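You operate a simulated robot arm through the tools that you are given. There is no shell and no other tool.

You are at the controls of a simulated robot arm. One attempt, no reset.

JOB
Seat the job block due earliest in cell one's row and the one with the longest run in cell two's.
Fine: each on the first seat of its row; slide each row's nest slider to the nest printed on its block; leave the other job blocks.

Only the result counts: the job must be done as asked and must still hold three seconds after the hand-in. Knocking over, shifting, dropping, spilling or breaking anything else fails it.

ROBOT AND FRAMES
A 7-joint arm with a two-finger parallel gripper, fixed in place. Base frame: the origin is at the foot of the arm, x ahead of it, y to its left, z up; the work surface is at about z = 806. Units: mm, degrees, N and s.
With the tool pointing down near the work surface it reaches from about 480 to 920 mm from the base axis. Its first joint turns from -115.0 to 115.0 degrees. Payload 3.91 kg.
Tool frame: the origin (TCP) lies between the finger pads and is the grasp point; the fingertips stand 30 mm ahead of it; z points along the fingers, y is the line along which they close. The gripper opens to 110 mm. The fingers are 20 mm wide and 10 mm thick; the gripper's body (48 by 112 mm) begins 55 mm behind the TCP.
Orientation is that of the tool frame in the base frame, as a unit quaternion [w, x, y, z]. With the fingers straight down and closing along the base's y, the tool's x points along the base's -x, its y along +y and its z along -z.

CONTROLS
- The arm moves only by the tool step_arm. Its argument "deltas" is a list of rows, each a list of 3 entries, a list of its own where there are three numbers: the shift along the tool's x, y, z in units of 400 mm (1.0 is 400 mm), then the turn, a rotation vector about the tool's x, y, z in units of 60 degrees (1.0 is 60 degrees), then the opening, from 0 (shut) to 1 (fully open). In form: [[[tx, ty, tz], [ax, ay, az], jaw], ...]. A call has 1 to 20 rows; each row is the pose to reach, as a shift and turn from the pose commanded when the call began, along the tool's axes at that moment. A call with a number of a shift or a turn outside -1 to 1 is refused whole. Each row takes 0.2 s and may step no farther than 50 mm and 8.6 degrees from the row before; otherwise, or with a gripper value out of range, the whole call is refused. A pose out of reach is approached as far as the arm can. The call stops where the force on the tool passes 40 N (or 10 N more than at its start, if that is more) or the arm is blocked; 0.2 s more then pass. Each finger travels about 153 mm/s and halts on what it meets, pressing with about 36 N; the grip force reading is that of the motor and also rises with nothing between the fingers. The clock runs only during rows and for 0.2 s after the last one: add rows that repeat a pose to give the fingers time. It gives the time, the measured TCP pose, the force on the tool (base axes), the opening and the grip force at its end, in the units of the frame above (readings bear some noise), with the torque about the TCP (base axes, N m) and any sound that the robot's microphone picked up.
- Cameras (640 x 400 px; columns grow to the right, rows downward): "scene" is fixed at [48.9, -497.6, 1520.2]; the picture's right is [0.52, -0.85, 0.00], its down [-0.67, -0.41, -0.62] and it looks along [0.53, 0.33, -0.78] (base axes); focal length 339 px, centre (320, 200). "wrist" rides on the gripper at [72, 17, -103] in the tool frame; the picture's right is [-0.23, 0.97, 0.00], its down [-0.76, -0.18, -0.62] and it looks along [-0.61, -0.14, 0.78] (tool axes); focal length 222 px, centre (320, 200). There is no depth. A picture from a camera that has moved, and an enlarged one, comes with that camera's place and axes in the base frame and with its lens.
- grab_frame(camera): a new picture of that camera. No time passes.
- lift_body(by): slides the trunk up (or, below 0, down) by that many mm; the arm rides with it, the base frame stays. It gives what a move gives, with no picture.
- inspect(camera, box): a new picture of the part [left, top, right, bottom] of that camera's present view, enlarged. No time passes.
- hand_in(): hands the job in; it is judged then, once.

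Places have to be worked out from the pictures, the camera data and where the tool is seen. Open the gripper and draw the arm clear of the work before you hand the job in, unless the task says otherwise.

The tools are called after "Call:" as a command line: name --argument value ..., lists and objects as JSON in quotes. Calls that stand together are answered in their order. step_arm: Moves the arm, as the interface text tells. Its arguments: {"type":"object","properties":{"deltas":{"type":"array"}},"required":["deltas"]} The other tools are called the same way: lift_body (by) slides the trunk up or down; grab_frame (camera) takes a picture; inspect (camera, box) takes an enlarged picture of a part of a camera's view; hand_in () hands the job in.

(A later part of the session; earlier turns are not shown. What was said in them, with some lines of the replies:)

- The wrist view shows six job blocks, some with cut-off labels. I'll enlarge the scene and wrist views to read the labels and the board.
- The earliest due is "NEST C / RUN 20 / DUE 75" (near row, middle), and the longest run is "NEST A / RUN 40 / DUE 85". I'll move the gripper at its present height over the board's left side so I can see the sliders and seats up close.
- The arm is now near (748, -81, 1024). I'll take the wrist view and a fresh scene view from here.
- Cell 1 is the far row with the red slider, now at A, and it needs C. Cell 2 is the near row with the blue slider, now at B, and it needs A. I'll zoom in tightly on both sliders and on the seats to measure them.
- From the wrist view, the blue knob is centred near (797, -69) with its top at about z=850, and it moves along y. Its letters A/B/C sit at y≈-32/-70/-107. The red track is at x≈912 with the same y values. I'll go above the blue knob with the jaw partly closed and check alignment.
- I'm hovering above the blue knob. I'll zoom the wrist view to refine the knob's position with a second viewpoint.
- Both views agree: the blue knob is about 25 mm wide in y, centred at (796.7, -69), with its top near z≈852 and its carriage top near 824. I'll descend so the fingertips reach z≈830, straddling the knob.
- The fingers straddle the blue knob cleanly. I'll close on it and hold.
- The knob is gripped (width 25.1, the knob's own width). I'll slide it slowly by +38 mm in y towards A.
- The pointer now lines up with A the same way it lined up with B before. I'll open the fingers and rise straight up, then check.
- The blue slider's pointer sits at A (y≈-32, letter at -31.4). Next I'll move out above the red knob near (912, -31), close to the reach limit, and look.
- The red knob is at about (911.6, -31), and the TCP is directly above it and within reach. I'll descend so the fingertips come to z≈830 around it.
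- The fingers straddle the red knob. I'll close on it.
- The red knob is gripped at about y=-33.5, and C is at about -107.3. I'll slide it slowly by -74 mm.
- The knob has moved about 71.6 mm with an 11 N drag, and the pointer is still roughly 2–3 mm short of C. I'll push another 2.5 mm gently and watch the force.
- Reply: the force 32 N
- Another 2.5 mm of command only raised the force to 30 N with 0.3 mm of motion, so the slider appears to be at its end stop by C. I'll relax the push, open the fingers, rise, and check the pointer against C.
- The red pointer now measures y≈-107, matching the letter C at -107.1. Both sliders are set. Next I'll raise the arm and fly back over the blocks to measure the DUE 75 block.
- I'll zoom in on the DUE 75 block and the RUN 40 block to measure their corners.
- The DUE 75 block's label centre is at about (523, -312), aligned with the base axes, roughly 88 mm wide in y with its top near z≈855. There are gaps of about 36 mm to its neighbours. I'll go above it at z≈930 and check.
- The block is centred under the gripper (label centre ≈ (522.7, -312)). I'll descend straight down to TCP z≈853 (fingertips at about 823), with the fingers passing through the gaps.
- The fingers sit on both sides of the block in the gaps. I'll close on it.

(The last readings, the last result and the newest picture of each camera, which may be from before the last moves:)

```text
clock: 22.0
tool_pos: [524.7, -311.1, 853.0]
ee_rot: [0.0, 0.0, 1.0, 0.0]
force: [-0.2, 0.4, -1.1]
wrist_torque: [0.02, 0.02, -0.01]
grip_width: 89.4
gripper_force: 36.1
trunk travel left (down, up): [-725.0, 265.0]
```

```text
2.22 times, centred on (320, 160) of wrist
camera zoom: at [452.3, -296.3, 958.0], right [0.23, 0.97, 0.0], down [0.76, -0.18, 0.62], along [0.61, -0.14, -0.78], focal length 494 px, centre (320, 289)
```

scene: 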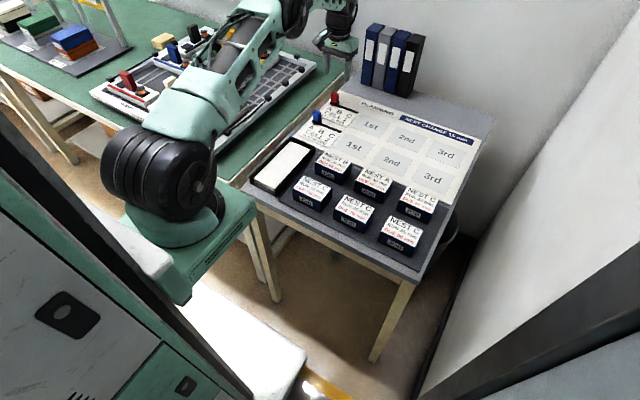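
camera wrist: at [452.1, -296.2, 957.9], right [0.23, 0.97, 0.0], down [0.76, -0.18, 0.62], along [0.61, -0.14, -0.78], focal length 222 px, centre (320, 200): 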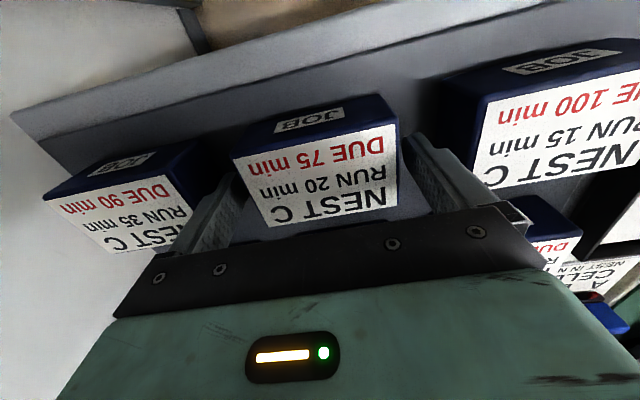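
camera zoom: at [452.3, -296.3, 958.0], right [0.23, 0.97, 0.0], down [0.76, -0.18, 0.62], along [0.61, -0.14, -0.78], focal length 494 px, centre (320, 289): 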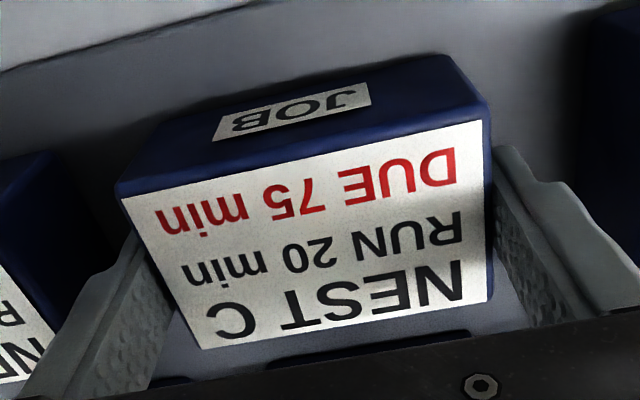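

Gripped at 89.4 mm with 36 N. I'll lift slowly by 30 mm and check that it holds.

Call:
step_arm --deltas '[[[0, 0, -0.02], [0, 0, 0], 0.65], [[0, 0, -0.045], [0, 0, 0], 0.65], [[0, 0, -0.075], [0, 0, 0], 0.65], [[0, 0, -0.075], [0, 0, 0], 0.65]]'

Call:
inspect --camera "scene" --box '[280, 140, 440, 240]'

Call:
grab_frame --camera "wrist"

```text
clock: 23.0
tool_pos: [523.5, -311.7, 883.2]
ee_rot: [0.0, 0.0, 1.0, 0.0]
force: [0.0, -0.6, -1.7]
wrist_torque: [0.0, 0.04, -0.02]
grip_width: 89.5
gripper_force: 35.7
trunk travel left (down, up): [-725.0, 265.0]
```

```text
4.00 times, centred on (360, 190) of scene
camera zoom: at [48.9, -497.6, 1520.2], right [0.52, -0.85, 0.0], down [-0.67, -0.41, -0.62], along [0.53, 0.33, -0.78], focal length 1356 px, centre (160, 240)
```

zoom: 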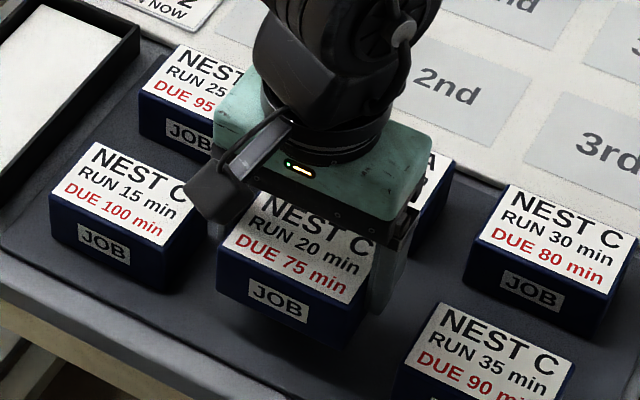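

```text
taken
camera wrist: at [451.9, -296.2, 987.9], right [0.23, 0.97, 0.0], down [0.76, -0.18, 0.62], along [0.61, -0.14, -0.78], focal length 222 px, centre (320, 200)
```

wrist: 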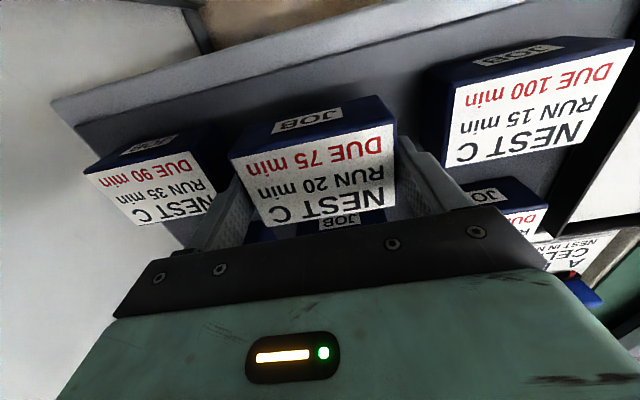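

The block is lifted securely; it's light. I'll raise it to z≈965 and carry it over to above cell 1's first seat, centred at about (875.5, -188.5).

Call:
step_arm --deltas '[[[0, 0, -0.1], [0, 0, 0], 0.65], [[0, 0, -0.205], [0, 0, 0], 0.65], [[-0.0976, 0.0342, -0.205], [0, 0, 0], 0.65], [[-0.1953, 0.0684, -0.205], [0, 0, 0], 0.65], [[-0.2929, 0.1026, -0.205], [0, 0, 0], 0.65], [[-0.3906, 0.1368, -0.205], [0, 0, 0], 0.65], [[-0.4882, 0.171, -0.205], [0, 0, 0], 0.65], [[-0.5858, 0.2052, -0.205], [0, 0, 0], 0.65], [[-0.6835, 0.2394, -0.205], [0, 0, 0], 0.65], [[-0.7811, 0.2736, -0.205], [0, 0, 0], 0.65], [[-0.8788, 0.3078, -0.205], [0, 0, 0], 0.65], [[-0.8788, 0.3078, -0.205], [0, 0, 0], 0.65]]'

Call:
grab_frame --camera "wrist"

Call:
grab_frame --camera "scene"

Call:
inspect --camera "scene" --box '[310, 60, 470, 160]'

```text
clock: 25.6
tool_pos: [873.9, -189.2, 965.7]
ee_rot: [0.0, 0.0, 1.0, 0.001]
force: [-0.8, -0.5, -0.8]
wrist_torque: [0.0, 0.01, -0.01]
grip_width: 89.6
gripper_force: 36.3
trunk travel left (down, up): [-725.0, 265.0]
```

```text
taken
camera wrist: at [802.7, -174.8, 1070.0], right [0.23, 0.97, 0.0], down [0.76, -0.18, 0.62], along [0.61, -0.14, -0.78], focal length 222 px, centre (320, 200)
```

wrist: 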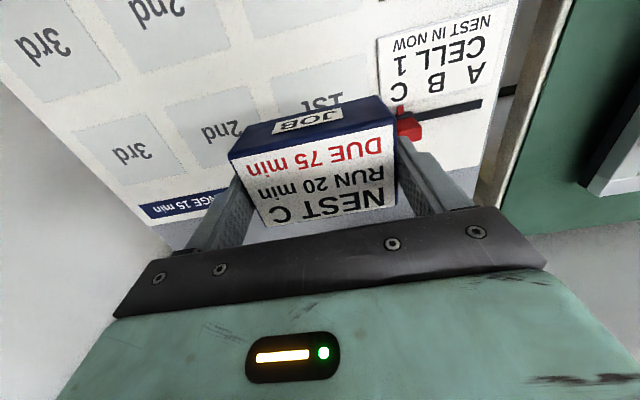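

```text
taken
```

scene: 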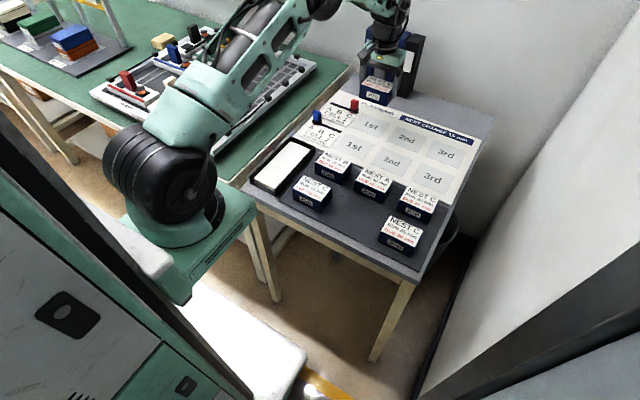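

```text
4.00 times, centred on (390, 110) of scene
camera zoom: at [48.9, -497.6, 1520.2], right [0.52, -0.85, 0.0], down [-0.67, -0.41, -0.62], along [0.53, 0.33, -0.78], focal length 1356 px, centre (40, 560)
```

zoom: 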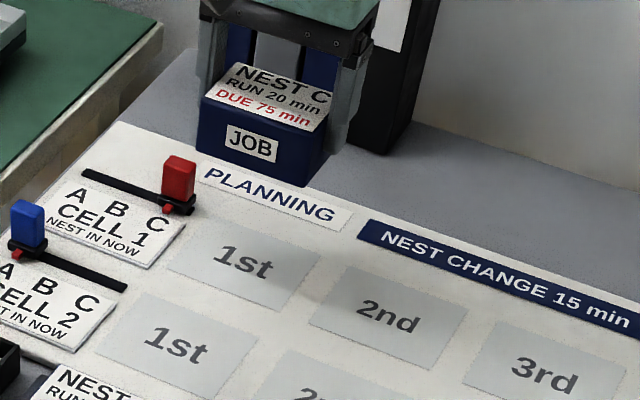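

I'm hovering over the seat. The wrist view shows the seat's near edge and part of its right edge, so I'll zoom in to fix the seat's position.

Call:
inspect --camera "wrist" --box '[160, 40, 400, 190]'

Call:
inspect --camera "scene" --box '[340, 100, 420, 150]'

```text
2.67 times, centred on (280, 115) of wrist
camera zoom: at [802.7, -174.8, 1070.0], right [0.23, 0.97, 0.0], down [0.76, -0.18, 0.62], along [0.61, -0.14, -0.78], focal length 592 px, centre (427, 427)
```

zoom: 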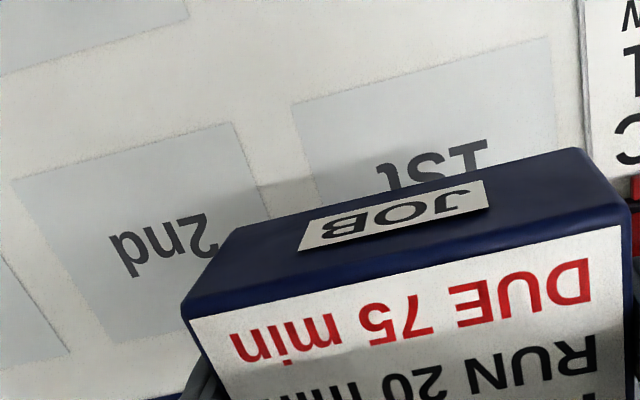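

```text
8.00 times, centred on (380, 125) of scene
camera zoom: at [48.9, -497.6, 1520.2], right [0.52, -0.85, 0.0], down [-0.67, -0.41, -0.62], along [0.53, 0.33, -0.78], focal length 2712 px, centre (-160, 800)
```

zoom: 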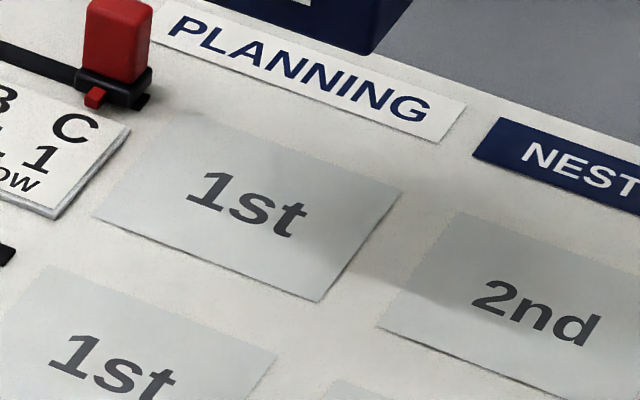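

The seat spans about x 836–915 and y -236 to -137, so its centre is about (875.8, -186.6). The held block is at about (873.5, -191). I'll shift by (+2.3, +4.4) mm and lower to a little above the board.

Call:
step_arm --deltas '[[[-0.0058, 0.011, 0.03], [0, 0, 0], 0.65], [[-0.0058, 0.011, 0.09], [0, 0, 0], 0.65], [[-0.0058, 0.011, 0.15], [0, 0, 0], 0.65], [[-0.0058, 0.011, 0.2], [0, 0, 0], 0.65], [[-0.0058, 0.011, 0.235], [0, 0, 0], 0.65], [[-0.0058, 0.011, 0.25], [0, 0, 0], 0.65], [[-0.0058, 0.011, 0.25], [0, 0, 0], 0.65]]'

Call:
grab_frame --camera "wrist"

Call:
inspect --camera "scene" --box '[330, 80, 426, 140]'

```text
clock: 27.2
tool_pos: [877.6, -185.0, 864.5]
ee_rot: [0.0, 0.0, 1.0, 0.0]
force: [-0.1, -1.5, -1.7]
wrist_torque: [-0.01, -0.01, -0.01]
grip_width: 89.4
gripper_force: 36.0
trunk travel left (down, up): [-725.0, 265.0]
```

```text
taken
camera wrist: at [805.5, -170.0, 969.2], right [0.23, 0.97, 0.0], down [0.76, -0.18, 0.62], along [0.61, -0.14, -0.78], focal length 222 px, centre (320, 200)
```

wrist: 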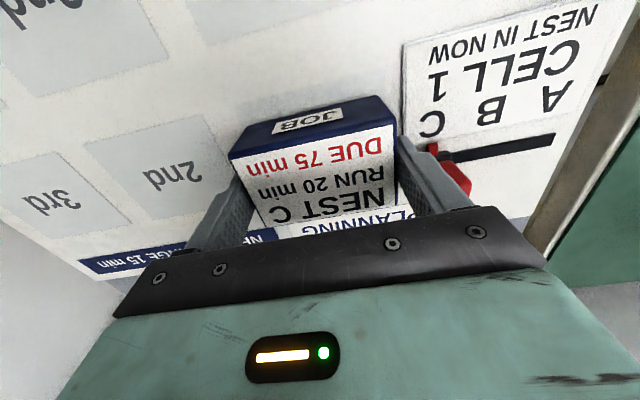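

```text
6.67 times, centred on (378, 110) of scene
camera zoom: at [48.9, -497.6, 1520.2], right [0.52, -0.85, 0.0], down [-0.67, -0.41, -0.62], along [0.53, 0.33, -0.78], focal length 2260 px, centre (-67, 800)
```

zoom: 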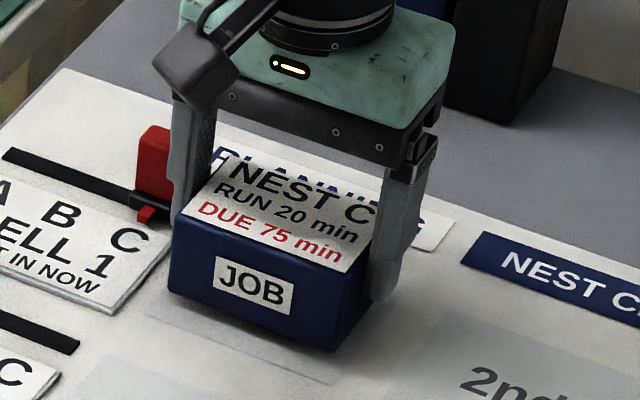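

The block hovers roughly 8–10 mm above the seat. I'll zoom both views to check it against the seat outline before lowering.

Call:
inspect --camera "wrist" --box '[200, 60, 424, 200]'

Call:
inspect --camera "scene" --box '[345, 100, 393, 140]'

```text
2.86 times, centred on (312, 130) of wrist
camera zoom: at [805.5, -170.0, 969.2], right [0.23, 0.97, 0.0], down [0.76, -0.18, 0.62], along [0.61, -0.14, -0.78], focal length 635 px, centre (343, 400)
```

zoom: 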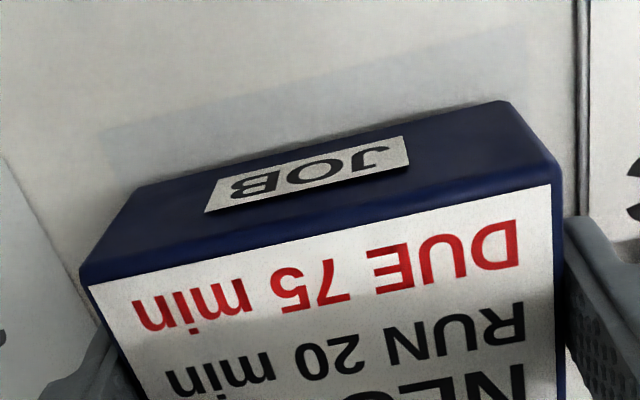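

```text
10.00 times, centred on (369, 120) of scene
camera zoom: at [48.9, -497.6, 1520.2], right [0.52, -0.85, 0.0], down [-0.67, -0.41, -0.62], along [0.53, 0.33, -0.78], focal length 3390 px, centre (-170, 1000)
```

zoom: 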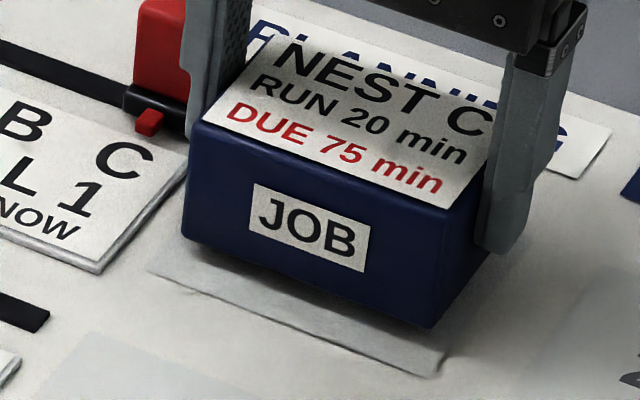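

The block is centred in y over the seat and about 2 mm far in x, with roughly 7 mm of height left. I'll correct x by -2 mm and lower in small steps, watching the force.

Call:
step_arm --deltas '[[[0.005, 0, 0.005], [0, 0, 0], 0.65], [[0.005, 0, 0.01], [0, 0, 0], 0.65], [[0.005, 0, 0.0145], [0, 0, 0], 0.65], [[0.005, 0, 0.0145], [0, 0, 0], 0.65]]'

Call:
inspect --camera "scene" --box '[345, 100, 393, 140]'

```text
clock: 28.2
tool_pos: [875.7, -184.3, 859.7]
ee_rot: [0.0, 0.0, 1.0, -0.001]
force: [0.2, -0.1, -1.1]
wrist_torque: [-0.01, -0.01, 0.02]
grip_width: 89.8
gripper_force: 36.1
trunk travel left (down, up): [-725.0, 265.0]
```

```text
10.00 times, centred on (369, 120) of scene
camera zoom: at [48.9, -497.6, 1520.2], right [0.52, -0.85, 0.0], down [-0.67, -0.41, -0.62], along [0.53, 0.33, -0.78], focal length 3390 px, centre (-170, 1000)
```

zoom: 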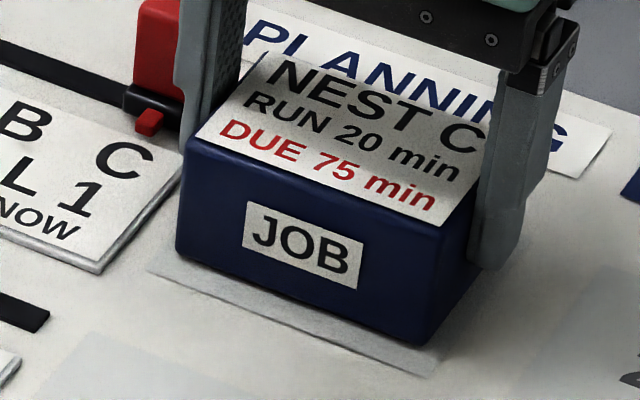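

The block is still just above the seat, with no contact force yet. I'll lower another few millimetres in 1 mm steps.

Call:
step_arm --deltas '[[[0, 0, 0.0025], [0, 0, 0], 0.65], [[0, 0, 0.005], [0, 0, 0], 0.65], [[0, 0, 0.0075], [0, 0, 0], 0.65], [[0, 0, 0.0075], [0, 0, 0], 0.65]]'

Call:
inspect --camera "scene" --box '[345, 100, 393, 140]'

```text
clock: 29.2
tool_pos: [875.1, -183.4, 857.6]
ee_rot: [0.002, 0.0, 1.0, 0.0]
force: [-1.7, 1.2, 5.4]
wrist_torque: [0.01, 0.31, -0.04]
grip_width: 89.5
gripper_force: 36.0
trunk travel left (down, up): [-725.0, 265.0]
```

```text
10.00 times, centred on (369, 120) of scene
camera zoom: at [48.9, -497.6, 1520.2], right [0.52, -0.85, 0.0], down [-0.67, -0.41, -0.62], along [0.53, 0.33, -0.78], focal length 3390 px, centre (-170, 1000)
```

zoom: 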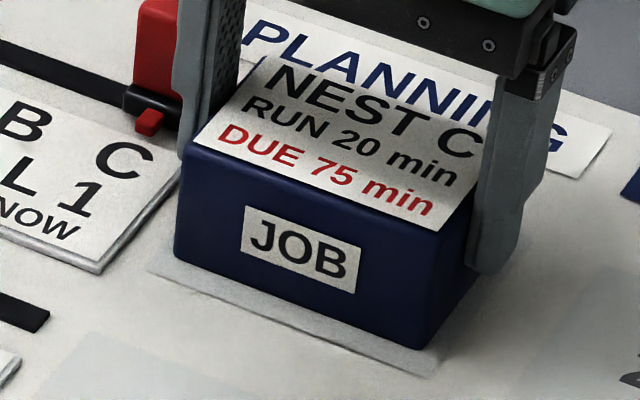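

A contact force of about +5 N shows the block is resting on the seat. I'll open the fingers a little and rise straight up.

Call:
step_arm --deltas '[[[0, 0, 0], [0, 0, 0], 0.85], [[0, 0, 0], [0, 0, 0], 0.92], [[0, 0, 0], [0, 0, 0], 0.92], [[0, 0, -0.05], [0, 0, 0], 0.92], [[0, 0, -0.13], [0, 0, 0], 0.92], [[0, 0, -0.24], [0, 0, 0], 0.92], [[0, 0, -0.35], [0, 0, 0], 0.92], [[0, 0, -0.35], [0, 0, 0], 0.92]]'

Call:
grab_frame --camera "wrist"

Call:
inspect --camera "scene" --box '[310, 80, 438, 160]'

```text
clock: 31.0
tool_pos: [876.6, -183.8, 998.3]
ee_rot: [0.0, 0.0, 1.0, 0.0]
force: [-0.3, -0.5, -0.4]
wrist_torque: [0.02, 0.02, 0.01]
grip_width: 101.2
gripper_force: 0.1
trunk travel left (down, up): [-725.0, 265.0]
```

```text
taken
camera wrist: at [804.4, -168.8, 1102.1], right [0.23, 0.97, 0.0], down [0.76, -0.18, 0.62], along [0.61, -0.14, -0.78], focal length 222 px, centre (320, 200)
```

wrist: 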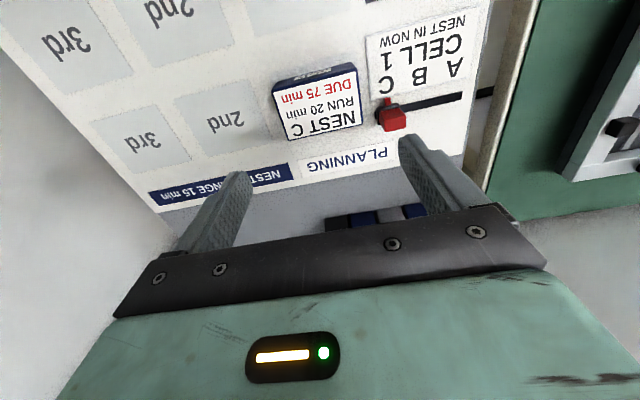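

```text
5.00 times, centred on (374, 120) of scene
camera zoom: at [48.9, -497.6, 1520.2], right [0.52, -0.85, 0.0], down [-0.67, -0.41, -0.62], along [0.53, 0.33, -0.78], focal length 1695 px, centre (50, 600)
```

zoom: 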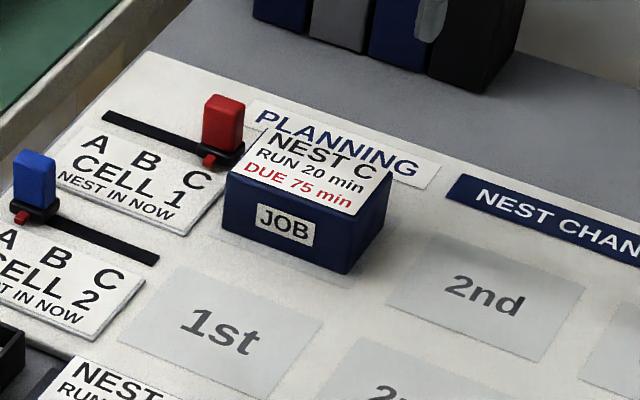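

The block is released and upright on cell 1's first seat. I'll zoom to check its position and the red slider.

Call:
inspect --camera "wrist" --box '[250, 40, 442, 160]'

Call:
inspect --camera "wrist" --box '[80, 0, 400, 180]'

```text
3.33 times, centred on (346, 100) of wrist
camera zoom: at [804.4, -168.8, 1102.1], right [0.23, 0.97, 0.0], down [0.76, -0.18, 0.62], along [0.61, -0.14, -0.78], focal length 740 px, centre (233, 533)
```

zoom: 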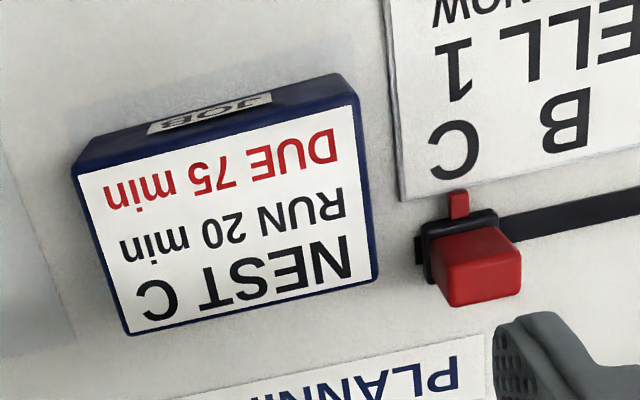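

```text
2.00 times, centred on (240, 90) of wrist
camera zoom: at [804.4, -168.8, 1102.1], right [0.23, 0.97, 0.0], down [0.76, -0.18, 0.62], along [0.61, -0.14, -0.78], focal length 444 px, centre (480, 420)
```

zoom: 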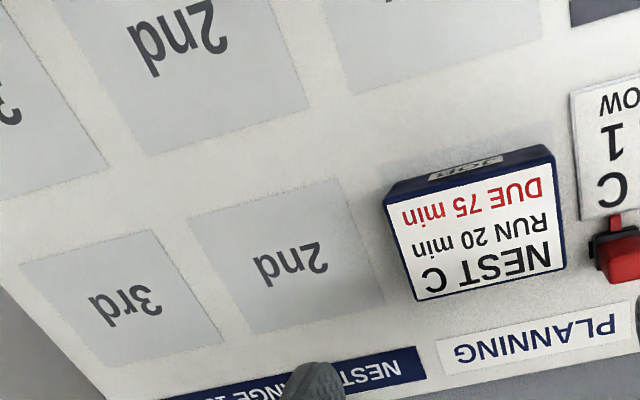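

Block one is centred at about (875, -186) on its seat, with the red pointer still at C. Now I'll move to above the RUN 40 / NEST A block at about (632, -312).

Call:
step_arm --deltas '[[[0.0871, -0.0457, 0], [0, 0, 0], 0.97], [[0.1743, -0.0914, 0], [0, 0, 0], 0.97], [[0.2614, -0.1371, 0], [0, 0, 0], 0.97], [[0.3486, -0.1829, 0], [0, 0, 0], 0.97], [[0.4357, -0.2286, 0], [0, 0, 0], 0.97], [[0.5229, -0.2743, 0], [0, 0, 0], 0.97], [[0.61, -0.32, 0], [0, 0, 0], 0.97], [[0.61, -0.32, 0.085], [0, 0, 0], 0.97], [[0.61, -0.32, 0.17], [0, 0, 0], 0.97], [[0.61, -0.32, 0.17], [0, 0, 0], 0.97]]'

Call:
grab_frame --camera "wrist"

Call:
inspect --camera "wrist" --box '[200, 60, 440, 210]'

Call:
inspect --camera "scene" --box '[290, 110, 450, 210]'

```text
clock: 33.2
tool_pos: [630.0, -312.2, 926.2]
ee_rot: [0.0, 0.0, 1.0, 0.0]
force: [0.5, -0.2, -0.4]
wrist_torque: [-0.01, 0.0, -0.01]
grip_width: 106.6
gripper_force: 0.1
trunk travel left (down, up): [-725.0, 265.0]
```

```text
taken
camera wrist: at [558.8, -297.8, 1030.9], right [0.23, 0.97, 0.0], down [0.76, -0.18, 0.62], along [0.61, -0.14, -0.78], focal length 222 px, centre (320, 200)
```

wrist: 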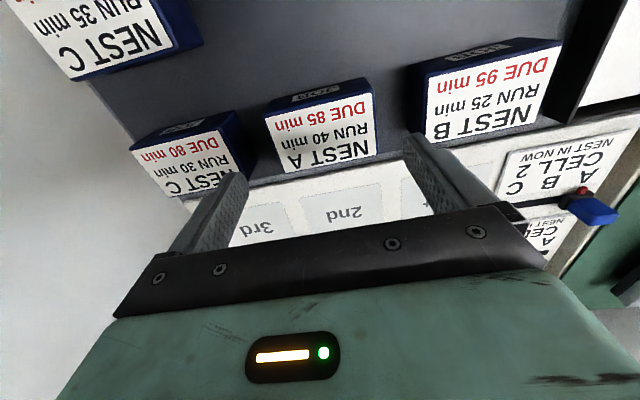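

```text
2.67 times, centred on (320, 135) of wrist
camera zoom: at [558.8, -297.8, 1030.9], right [0.23, 0.97, 0.0], down [0.76, -0.18, 0.62], along [0.61, -0.14, -0.78], focal length 592 px, centre (320, 373)
```

zoom: 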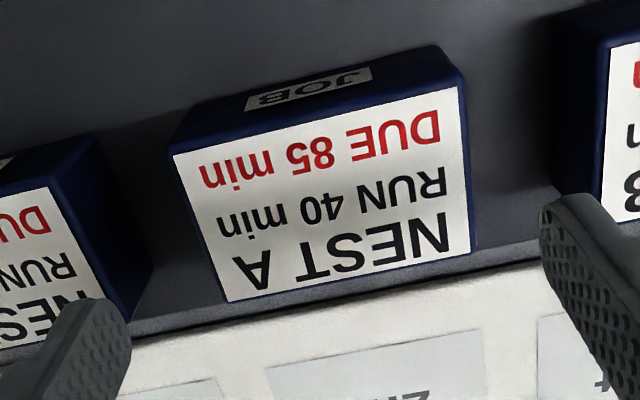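

```text
4.00 times, centred on (370, 160) of scene
camera zoom: at [48.9, -497.6, 1520.2], right [0.52, -0.85, 0.0], down [-0.67, -0.41, -0.62], along [0.53, 0.33, -0.78], focal length 1356 px, centre (120, 360)
```

zoom: 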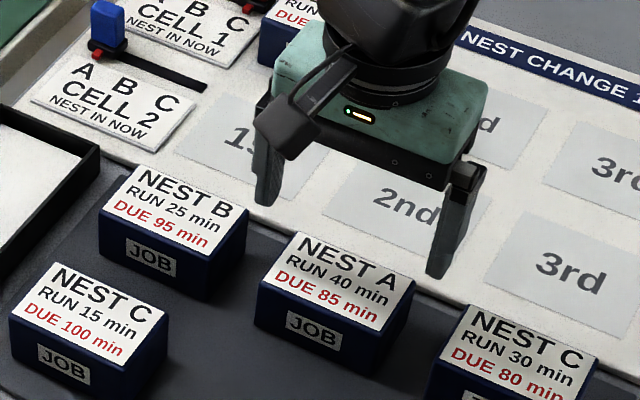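

The RUN 40 label centre is at (632.2, -311.9), and the gripper is about 1.5 mm off. I'll correct and descend to TCP z≈853 with the fingers in the gaps.

Call:
step_arm --deltas '[[[-0.0037, 0.0025, 0.045], [0, 0, 0], 0.97], [[-0.0037, 0.0025, 0.09], [0, 0, 0], 0.97], [[-0.0037, 0.0025, 0.125], [0, 0, 0], 0.97], [[-0.0037, 0.0025, 0.155], [0, 0, 0], 0.97], [[-0.0037, 0.0025, 0.183], [0, 0, 0], 0.97]]'

Call:
grab_frame --camera "wrist"

Call:
inspect --camera "scene" --box '[300, 130, 428, 210]'

```text
clock: 34.4
tool_pos: [632.5, -310.2, 857.3]
ee_rot: [-0.001, 0.0, 1.0, 0.0]
force: [0.2, 0.0, -0.9]
wrist_torque: [0.0, 0.0, -0.06]
grip_width: 106.9
gripper_force: 0.0
trunk travel left (down, up): [-725.0, 265.0]
```

```text
taken
camera wrist: at [560.8, -295.5, 959.8], right [0.23, 0.97, 0.0], down [0.76, -0.18, 0.62], along [0.61, -0.14, -0.78], focal length 222 px, centre (320, 200)
```

wrist: 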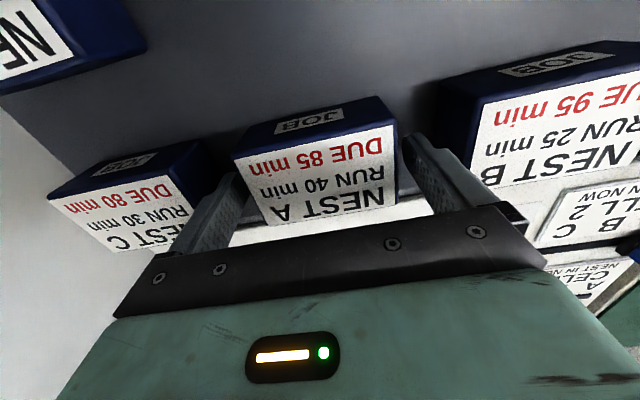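

```text
5.00 times, centred on (364, 170) of scene
camera zoom: at [48.9, -497.6, 1520.2], right [0.52, -0.85, 0.0], down [-0.67, -0.41, -0.62], along [0.53, 0.33, -0.78], focal length 1695 px, centre (100, 350)
```

zoom: 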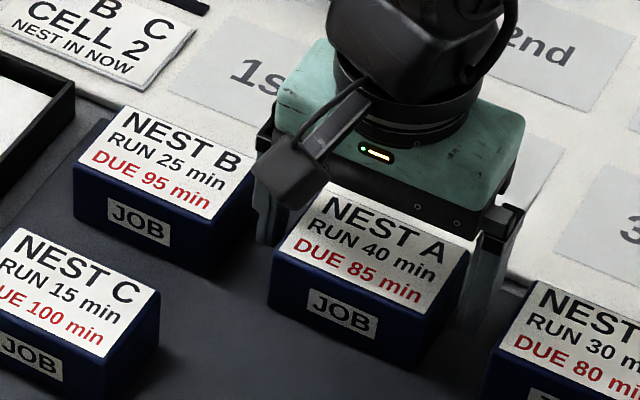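

The fingers are in the gaps on both sides of the block. I'll close on it.

Call:
step_arm --deltas '[[[0, 0, 0], [0, 0, 0], 0.85], [[0, 0, 0], [0, 0, 0], 0.7], [[0, 0, 0], [0, 0, 0], 0.65], [[0, 0, 0], [0, 0, 0], 0.65]]'

Call:
inspect --camera "wrist" --box '[176, 70, 464, 250]'

```text
clock: 35.4
tool_pos: [633.6, -310.7, 855.4]
ee_rot: [0.0, 0.0, 1.0, 0.0]
force: [0.6, 0.9, 0.5]
wrist_torque: [-0.02, -0.04, 0.01]
grip_width: 89.5
gripper_force: 36.1
trunk travel left (down, up): [-725.0, 265.0]
```

```text
2.22 times, centred on (320, 160) of wrist
camera zoom: at [560.9, -295.7, 959.8], right [0.23, 0.97, 0.0], down [0.76, -0.18, 0.62], along [0.61, -0.14, -0.78], focal length 494 px, centre (320, 289)
```

zoom: 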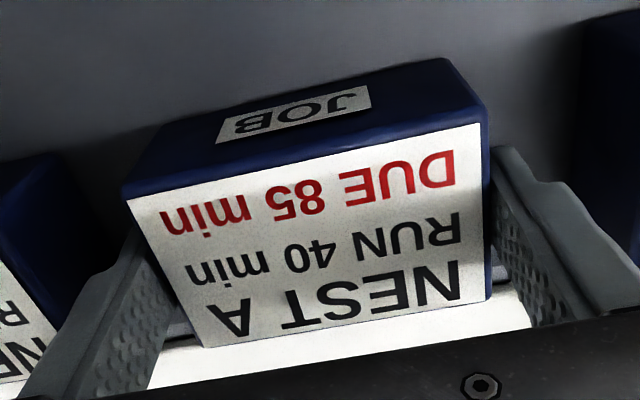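

Gripped at 89.5 mm. I'll lift it, then carry it to above cell 2's first seat, centred at about (760, -186.6).

Call:
step_arm --deltas '[[[0, 0, -0.03], [0, 0, 0], 0.65], [[0, 0, -0.08], [0, 0, 0], 0.65], [[0, 0, -0.17], [0, 0, 0], 0.65], [[0, 0, -0.28], [0, 0, 0], 0.65], [[-0.064, 0.0626, -0.28], [0, 0, 0], 0.65], [[-0.128, 0.1253, -0.28], [0, 0, 0], 0.65], [[-0.192, 0.1879, -0.28], [0, 0, 0], 0.65], [[-0.256, 0.2506, -0.28], [0, 0, 0], 0.65], [[-0.32, 0.3132, -0.28], [0, 0, 0], 0.65], [[-0.32, 0.3132, -0.28], [0, 0, 0], 0.65]]'

Call:
inspect --camera "wrist" --box '[160, 40, 400, 190]'

Call:
grab_frame --camera "scene"

```text
clock: 37.6
tool_pos: [760.8, -187.3, 965.5]
ee_rot: [0.0, 0.0, 1.0, 0.0]
force: [-0.5, 0.5, -1.6]
wrist_torque: [-0.02, 0.0, -0.01]
grip_width: 89.8
gripper_force: 36.2
trunk travel left (down, up): [-725.0, 265.0]
```

```text
2.67 times, centred on (280, 115) of wrist
camera zoom: at [688.4, -171.5, 1069.8], right [0.23, 0.97, 0.0], down [0.76, -0.18, 0.62], along [0.61, -0.14, -0.78], focal length 592 px, centre (427, 427)
```

zoom: 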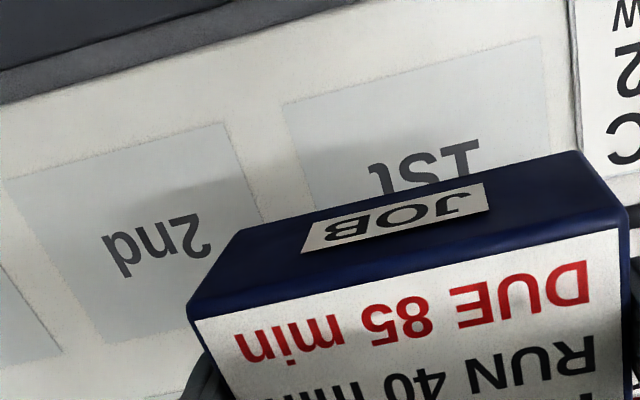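

```text
taken
```

scene: 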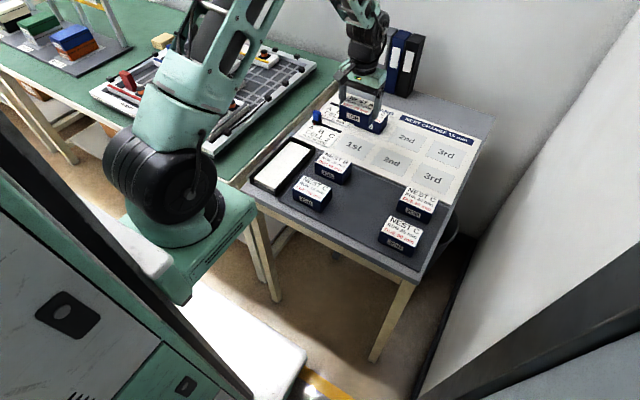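

The seat centre measures (761, -186.6), and the block is within about 1–2 mm of it. I'll shift +1 mm in y and lower to just above the board.

Call:
step_arm --deltas '[[[-0.0005, 0.0025, 0.05], [0, 0, 0], 0.65], [[-0.0005, 0.0025, 0.11], [0, 0, 0], 0.65], [[-0.0005, 0.0025, 0.17], [0, 0, 0], 0.65], [[-0.0005, 0.0025, 0.21], [0, 0, 0], 0.65], [[-0.0005, 0.0025, 0.235], [0, 0, 0], 0.65], [[-0.0005, 0.0025, 0.245], [0, 0, 0], 0.65], [[-0.0005, 0.0025, 0.245], [0, 0, 0], 0.65]]'

Call:
inspect --camera "wrist" --box '[200, 60, 424, 200]'

Call:
inspect --camera "scene" --box '[325, 115, 389, 165]'

```text
clock: 39.2
tool_pos: [759.8, -184.0, 870.5]
ee_rot: [0.0, 0.0, 1.0, 0.0]
force: [0.5, 0.5, -1.5]
wrist_torque: [0.0, 0.0, 0.02]
grip_width: 89.7
gripper_force: 35.6
trunk travel left (down, up): [-725.0, 265.0]
```

```text
2.86 times, centred on (312, 130) of wrist
camera zoom: at [688.5, -170.5, 974.1], right [0.23, 0.97, 0.0], down [0.76, -0.18, 0.62], along [0.61, -0.14, -0.78], focal length 635 px, centre (343, 400)
```

zoom: 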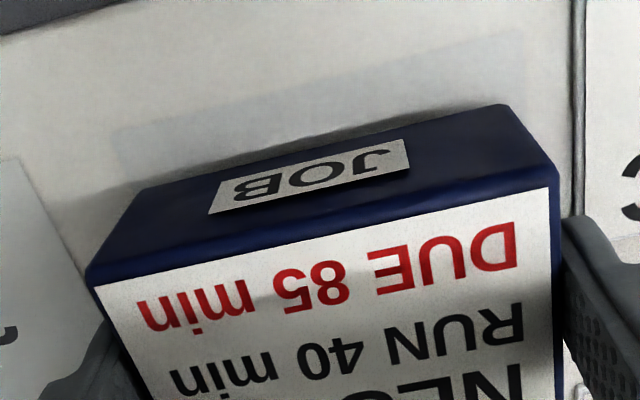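

```text
8.00 times, centred on (357, 140) of scene
camera zoom: at [48.9, -497.6, 1520.2], right [0.52, -0.85, 0.0], down [-0.67, -0.41, -0.62], along [0.53, 0.33, -0.78], focal length 2712 px, centre (24, 680)
```

zoom: 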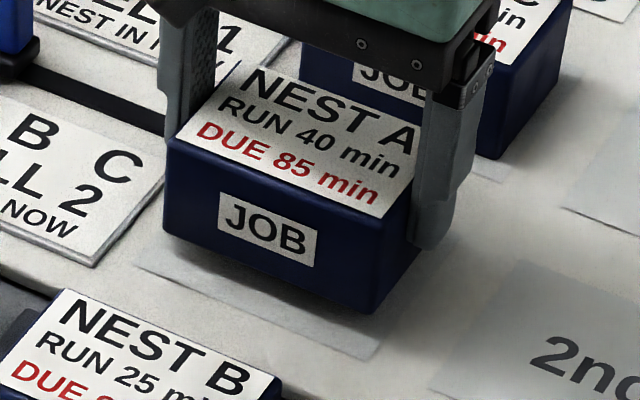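

The block is centred over the seat within about 1 mm, with roughly 9–10 mm to go. I'll lower it most of the way and watch the force.

Call:
step_arm --deltas '[[[0.002, 0.001, 0.006], [0, 0, 0], 0.65], [[0.002, 0.001, 0.012], [0, 0, 0], 0.65], [[0.002, 0.001, 0.018], [0, 0, 0], 0.65], [[0.002, 0.001, 0.0205], [0, 0, 0], 0.65], [[0.002, 0.001, 0.0205], [0, 0, 0], 0.65]]'

Call:
inspect --camera "scene" --box '[325, 115, 389, 165]'

```text
clock: 40.4
tool_pos: [758.7, -183.0, 861.2]
ee_rot: [0.0, 0.0, 1.0, 0.001]
force: [0.7, 0.5, -1.5]
wrist_torque: [-0.02, 0.02, -0.02]
grip_width: 89.5
gripper_force: 36.2
trunk travel left (down, up): [-725.0, 265.0]
```

```text
8.00 times, centred on (357, 140) of scene
camera zoom: at [48.9, -497.6, 1520.2], right [0.52, -0.85, 0.0], down [-0.67, -0.41, -0.62], along [0.53, 0.33, -0.78], focal length 2712 px, centre (24, 680)
```

zoom: 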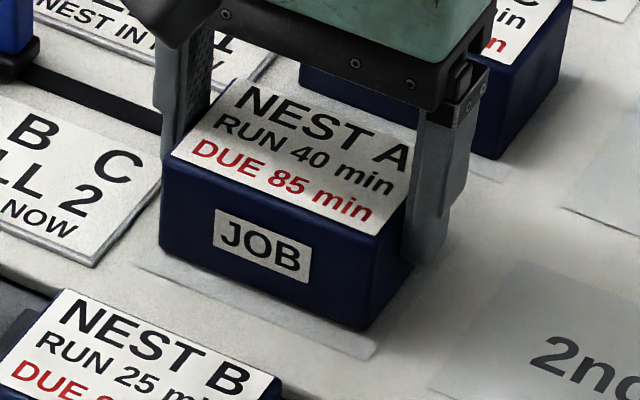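

No contact yet, so it is nearly down. I'll lower another 2–3 mm in small steps.

Call:
step_arm --deltas '[[[0, 0, 0.002], [0, 0, 0], 0.65], [[0, 0, 0.004], [0, 0, 0], 0.65], [[0, 0, 0.006], [0, 0, 0], 0.65], [[0, 0, 0.006], [0, 0, 0], 0.65]]'

Call:
inspect --camera "scene" --box '[325, 115, 389, 165]'

```text
clock: 41.4
tool_pos: [759.5, -184.8, 860.5]
ee_rot: [0.0, 0.0, 1.0, 0.0]
force: [-2.3, 0.5, 3.6]
wrist_torque: [-0.18, 0.05, -0.03]
grip_width: 89.5
gripper_force: 36.1
trunk travel left (down, up): [-725.0, 265.0]
```

```text
8.00 times, centred on (357, 140) of scene
camera zoom: at [48.9, -497.6, 1520.2], right [0.52, -0.85, 0.0], down [-0.67, -0.41, -0.62], along [0.53, 0.33, -0.78], focal length 2712 px, centre (24, 680)
```

zoom: 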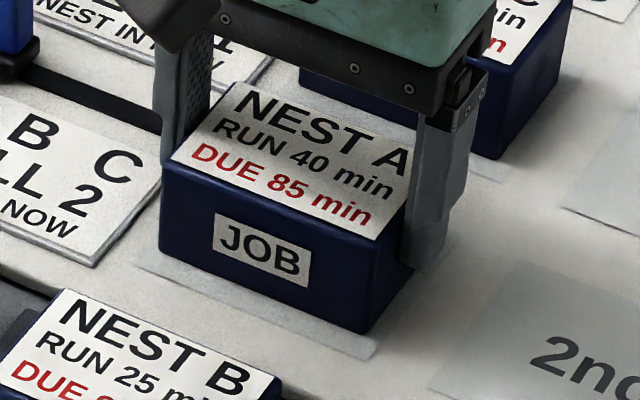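

The force has turned to about +3.6 N, roughly 5 N up from the hanging weight, so the block is resting on the seat. I'll open the fingers and rise straight up well clear.

Call:
step_arm --deltas '[[[0, 0, 0], [0, 0, 0], 0.85], [[0, 0, 0], [0, 0, 0], 0.92], [[0, 0, 0], [0, 0, 0], 0.92], [[0, 0, -0.05], [0, 0, 0], 0.92], [[0, 0, -0.13], [0, 0, 0], 0.92], [[0, 0, -0.24], [0, 0, 0], 0.92], [[0, 0, -0.35], [0, 0, 0], 0.92], [[0, 0, -0.45], [0, 0, 0], 0.92], [[0, 0, -0.45], [0, 0, 0], 0.92]]'

Call:
grab_frame --camera "wrist"

Call:
inspect --camera "scene" --box '[290, 80, 450, 180]'

```text
clock: 43.4
tool_pos: [758.4, -182.5, 1041.1]
ee_rot: [0.0, 0.0, 1.0, 0.0]
force: [0.6, 0.3, 0.9]
wrist_torque: [0.04, 0.02, 0.0]
grip_width: 101.2
gripper_force: 0.0
trunk travel left (down, up): [-725.0, 265.0]
```

```text
taken
camera wrist: at [686.7, -168.3, 1145.0], right [0.23, 0.97, 0.0], down [0.76, -0.18, 0.62], along [0.61, -0.14, -0.78], focal length 222 px, centre (320, 200)
```

wrist: 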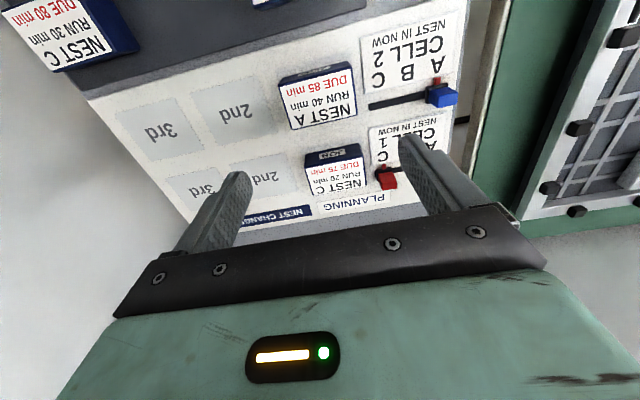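

```text
4.00 times, centred on (370, 130) of scene
camera zoom: at [48.9, -497.6, 1520.2], right [0.52, -0.85, 0.0], down [-0.67, -0.41, -0.62], along [0.53, 0.33, -0.78], focal length 1356 px, centre (120, 480)
```

zoom: 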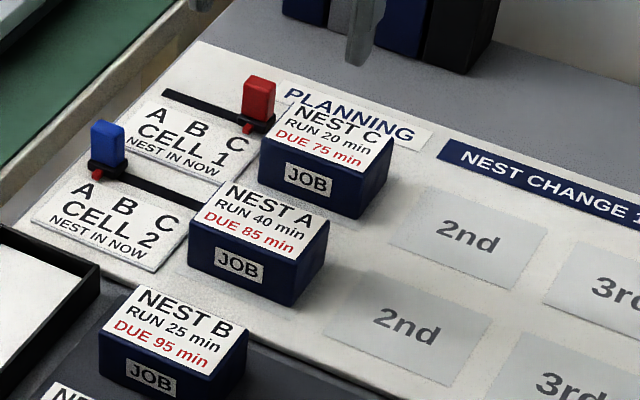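

Both blocks stand on their first seats. I'll zoom to verify the blocks and both slider pointers before moving away.

Call:
inspect --camera "wrist" --box '[250, 30, 474, 170]'

Call:
inspect --camera "scene" --box '[300, 90, 380, 140]'

Call:
inspect --camera "scene" --box '[280, 130, 460, 260]'

```text
2.86 times, centred on (362, 100) of wrist
camera zoom: at [686.7, -168.3, 1145.0], right [0.23, 0.97, 0.0], down [0.76, -0.18, 0.62], along [0.61, -0.14, -0.78], focal length 635 px, centre (200, 486)
```

zoom: 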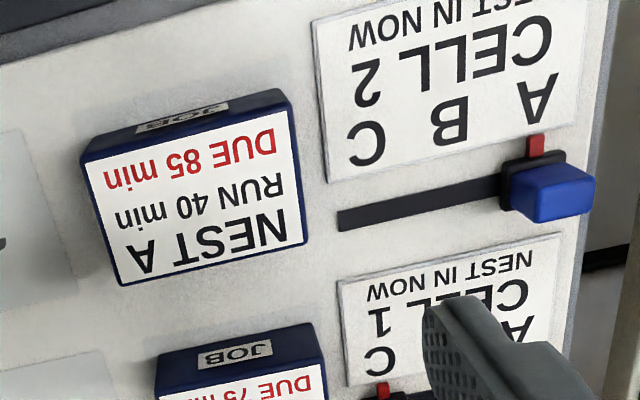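

```text
8.00 times, centred on (340, 115) of scene
camera zoom: at [48.9, -497.6, 1520.2], right [0.52, -0.85, 0.0], down [-0.67, -0.41, -0.62], along [0.53, 0.33, -0.78], focal length 2712 px, centre (160, 880)
```

zoom: 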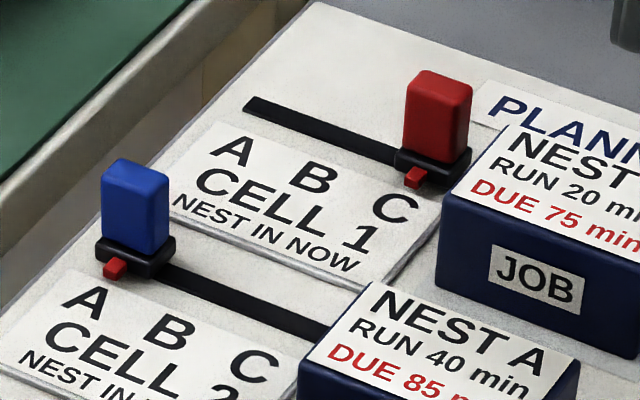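

```text
3.08 times, centred on (370, 195) of scene
camera zoom: at [48.9, -497.6, 1520.2], right [0.52, -0.85, 0.0], down [-0.67, -0.41, -0.62], along [0.53, 0.33, -0.78], focal length 1043 px, centre (166, 215)
```

zoom: 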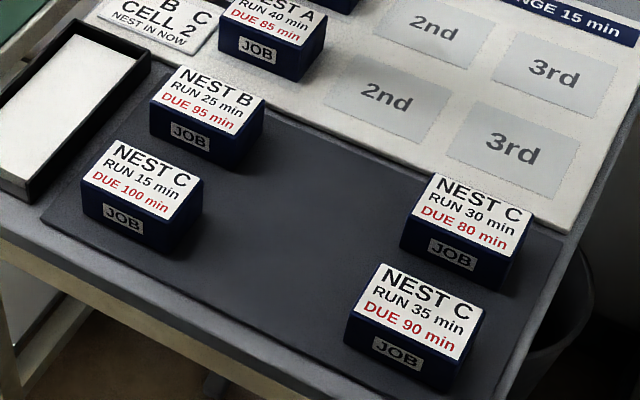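

Everything looks right. To be sure of the red pointer at C, I'll move the gripper at this height to an unobstructed viewpoint and zoom in on both sliders.

Call:
step_arm --deltas '[[[-0.08, 0.07, 0], [0, 0, 0], 0.92], [[-0.16, 0.14, 0], [0, 0, 0], 0.92], [[-0.24, 0.2, 0], [0, 0, 0], 0.92], [[-0.24, 0.2, 0], [0, 0, 0], 0.92]]'

Call:
grab_frame --camera "wrist"

Call:
inspect --camera "wrist" --box '[260, 100, 388, 180]'

Call:
inspect --camera "wrist" --box '[280, 20, 408, 100]'

```text
clock: 44.4
tool_pos: [855.5, -104.3, 1039.8]
ee_rot: [0.0, 0.0, 1.0, 0.001]
force: [-0.4, 0.5, 0.4]
wrist_torque: [0.0, -0.04, 0.0]
grip_width: 101.4
gripper_force: 0.0
trunk travel left (down, up): [-725.0, 265.0]
```

```text
taken
camera wrist: at [784.0, -89.4, 1144.8], right [0.23, 0.97, 0.0], down [0.76, -0.18, 0.62], along [0.61, -0.14, -0.78], focal length 222 px, centre (320, 200)
```

wrist: 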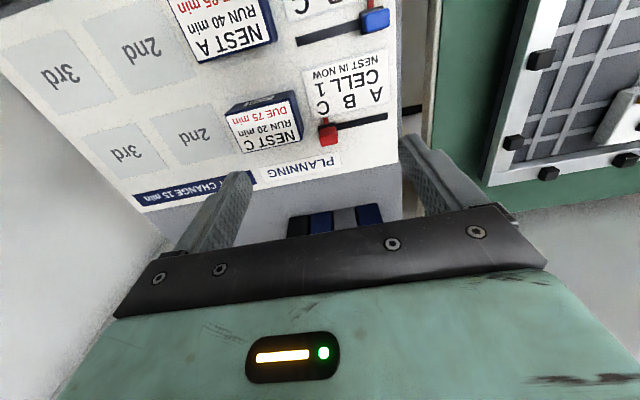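

```text
5.00 times, centred on (324, 140) of wrist
camera zoom: at [784.0, -89.4, 1144.8], right [0.23, 0.97, 0.0], down [0.76, -0.18, 0.62], along [0.61, -0.14, -0.78], focal length 1111 px, centre (300, 500)
```

zoom: 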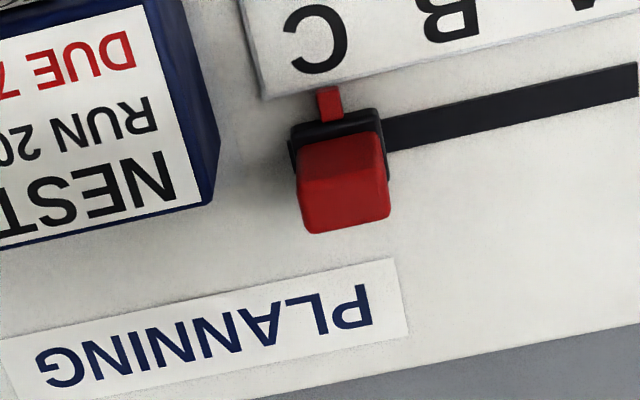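

```text
5.00 times, centred on (344, 60) of wrist
camera zoom: at [784.0, -89.4, 1144.8], right [0.23, 0.97, 0.0], down [0.76, -0.18, 0.62], along [0.61, -0.14, -0.78], focal length 1111 px, centre (200, 900)
```

zoom: 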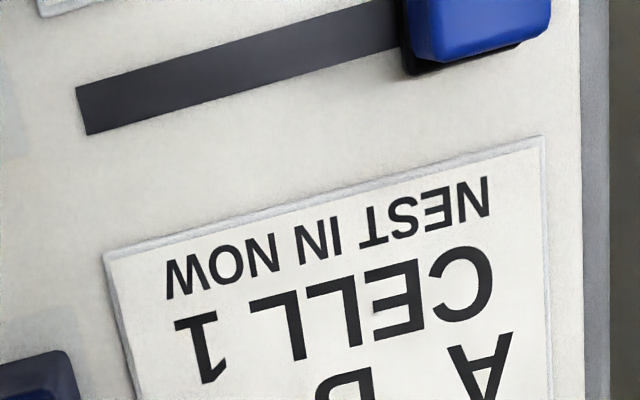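

The red pointer reads y≈-107.3 against C at -106.8, so it is aligned, and nothing else has moved. I'll draw the arm up and back, clear of the work with the gripper open.

Call:
step_arm --deltas '[[[0, 0, -0.1], [0, 0, 0], 1], [[0.08, -0.0625, -0.125], [0, 0, 0], 1], [[0.16, -0.125, -0.14], [0, 0, 0], 1], [[0.24, -0.1875, -0.15], [0, 0, 0], 1], [[0.32, -0.25, -0.15], [0, 0, 0], 1], [[0.4, -0.3125, -0.15], [0, 0, 0], 1], [[0.48, -0.375, -0.15], [0, 0, 0], 1], [[0.56, -0.4375, -0.15], [0, 0, 0], 1], [[0.6375, -0.5, -0.15], [0, 0, 0], 1], [[0.6375, -0.5, -0.15], [0, 0, 0], 1]]'

Call:
grab_frame --camera "scene"

Call:
inspect --camera "scene" --box '[280, 80, 480, 260]'

Call:
grab_frame --camera "wrist"

```text
clock: 46.6
tool_pos: [601.8, -305.6, 1097.9]
ee_rot: [0.0, -0.001, 1.0, 0.0]
force: [-0.3, -0.5, -0.1]
wrist_torque: [0.01, -0.06, 0.0]
grip_width: 109.9
gripper_force: 0.0
trunk travel left (down, up): [-725.0, 265.0]
```

```text
taken
```

scene: 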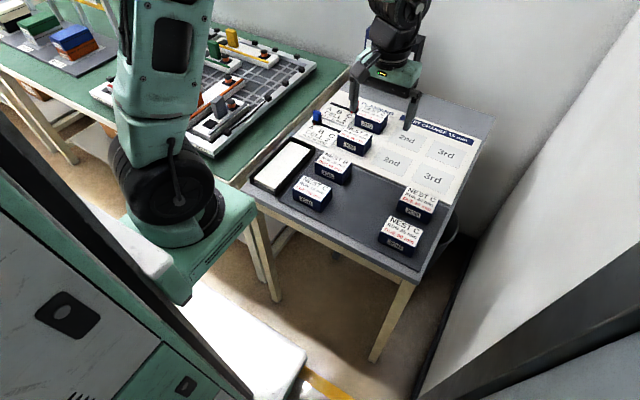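

```text
2.22 times, centred on (380, 170) of scene
camera zoom: at [48.9, -497.6, 1520.2], right [0.52, -0.85, 0.0], down [-0.67, -0.41, -0.62], along [0.53, 0.33, -0.78], focal length 753 px, centre (187, 267)
```

zoom: 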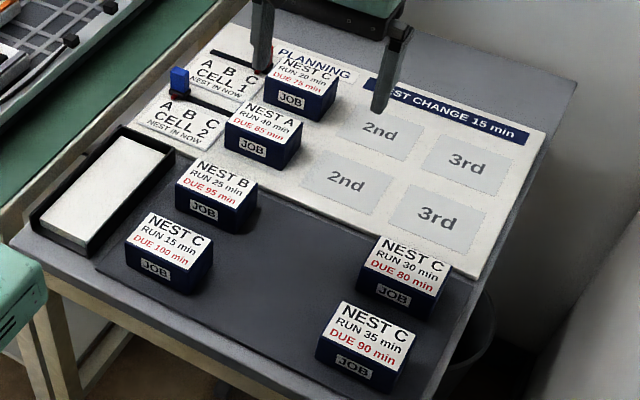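

```text
taken
camera wrist: at [529.5, -290.2, 1201.7], right [0.23, 0.97, 0.0], down [0.76, -0.18, 0.62], along [0.61, -0.14, -0.78], focal length 222 px, centre (320, 200)
```

wrist: 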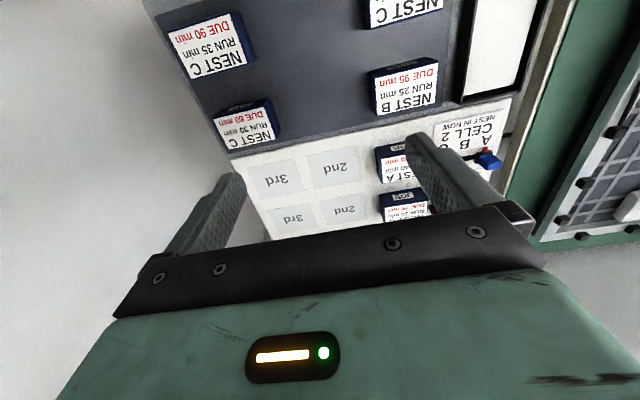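

The arm is clear with the gripper open. The DUE 75 block is on cell 1's first seat with its slider at C, and the RUN 40 block is on cell 2's first seat with its slider at A. The four other blocks are where they were, so I'll hand the job in.

Call:
hand_in

```text
The job is handed in.
```

I placed both blocks and set both sliders, then handed the job in; the judged result hasn't come back.

| Row | Block placed on the first seat | Why this block | Slider set to |
|---|---|---|---|
| Cell one (red slider) | NEST C, run 20 min, due 75 min | due earliest | C |
| Cell two (blue slider) | NEST A, run 40 min, due 85 min | longest run | A |

- **Blocks:** in the last pictures both stood upright on their seats, centred to within about 2 mm.
- **Sliders:** both pointers lined up with their letters to within about 1 mm. The red slider met firm resistance at C, which I took as its end stop.
- **Everything else:** the other four job blocks look unmoved in the last pictures. I opened the gripper and pulled the arm clear before handing in.
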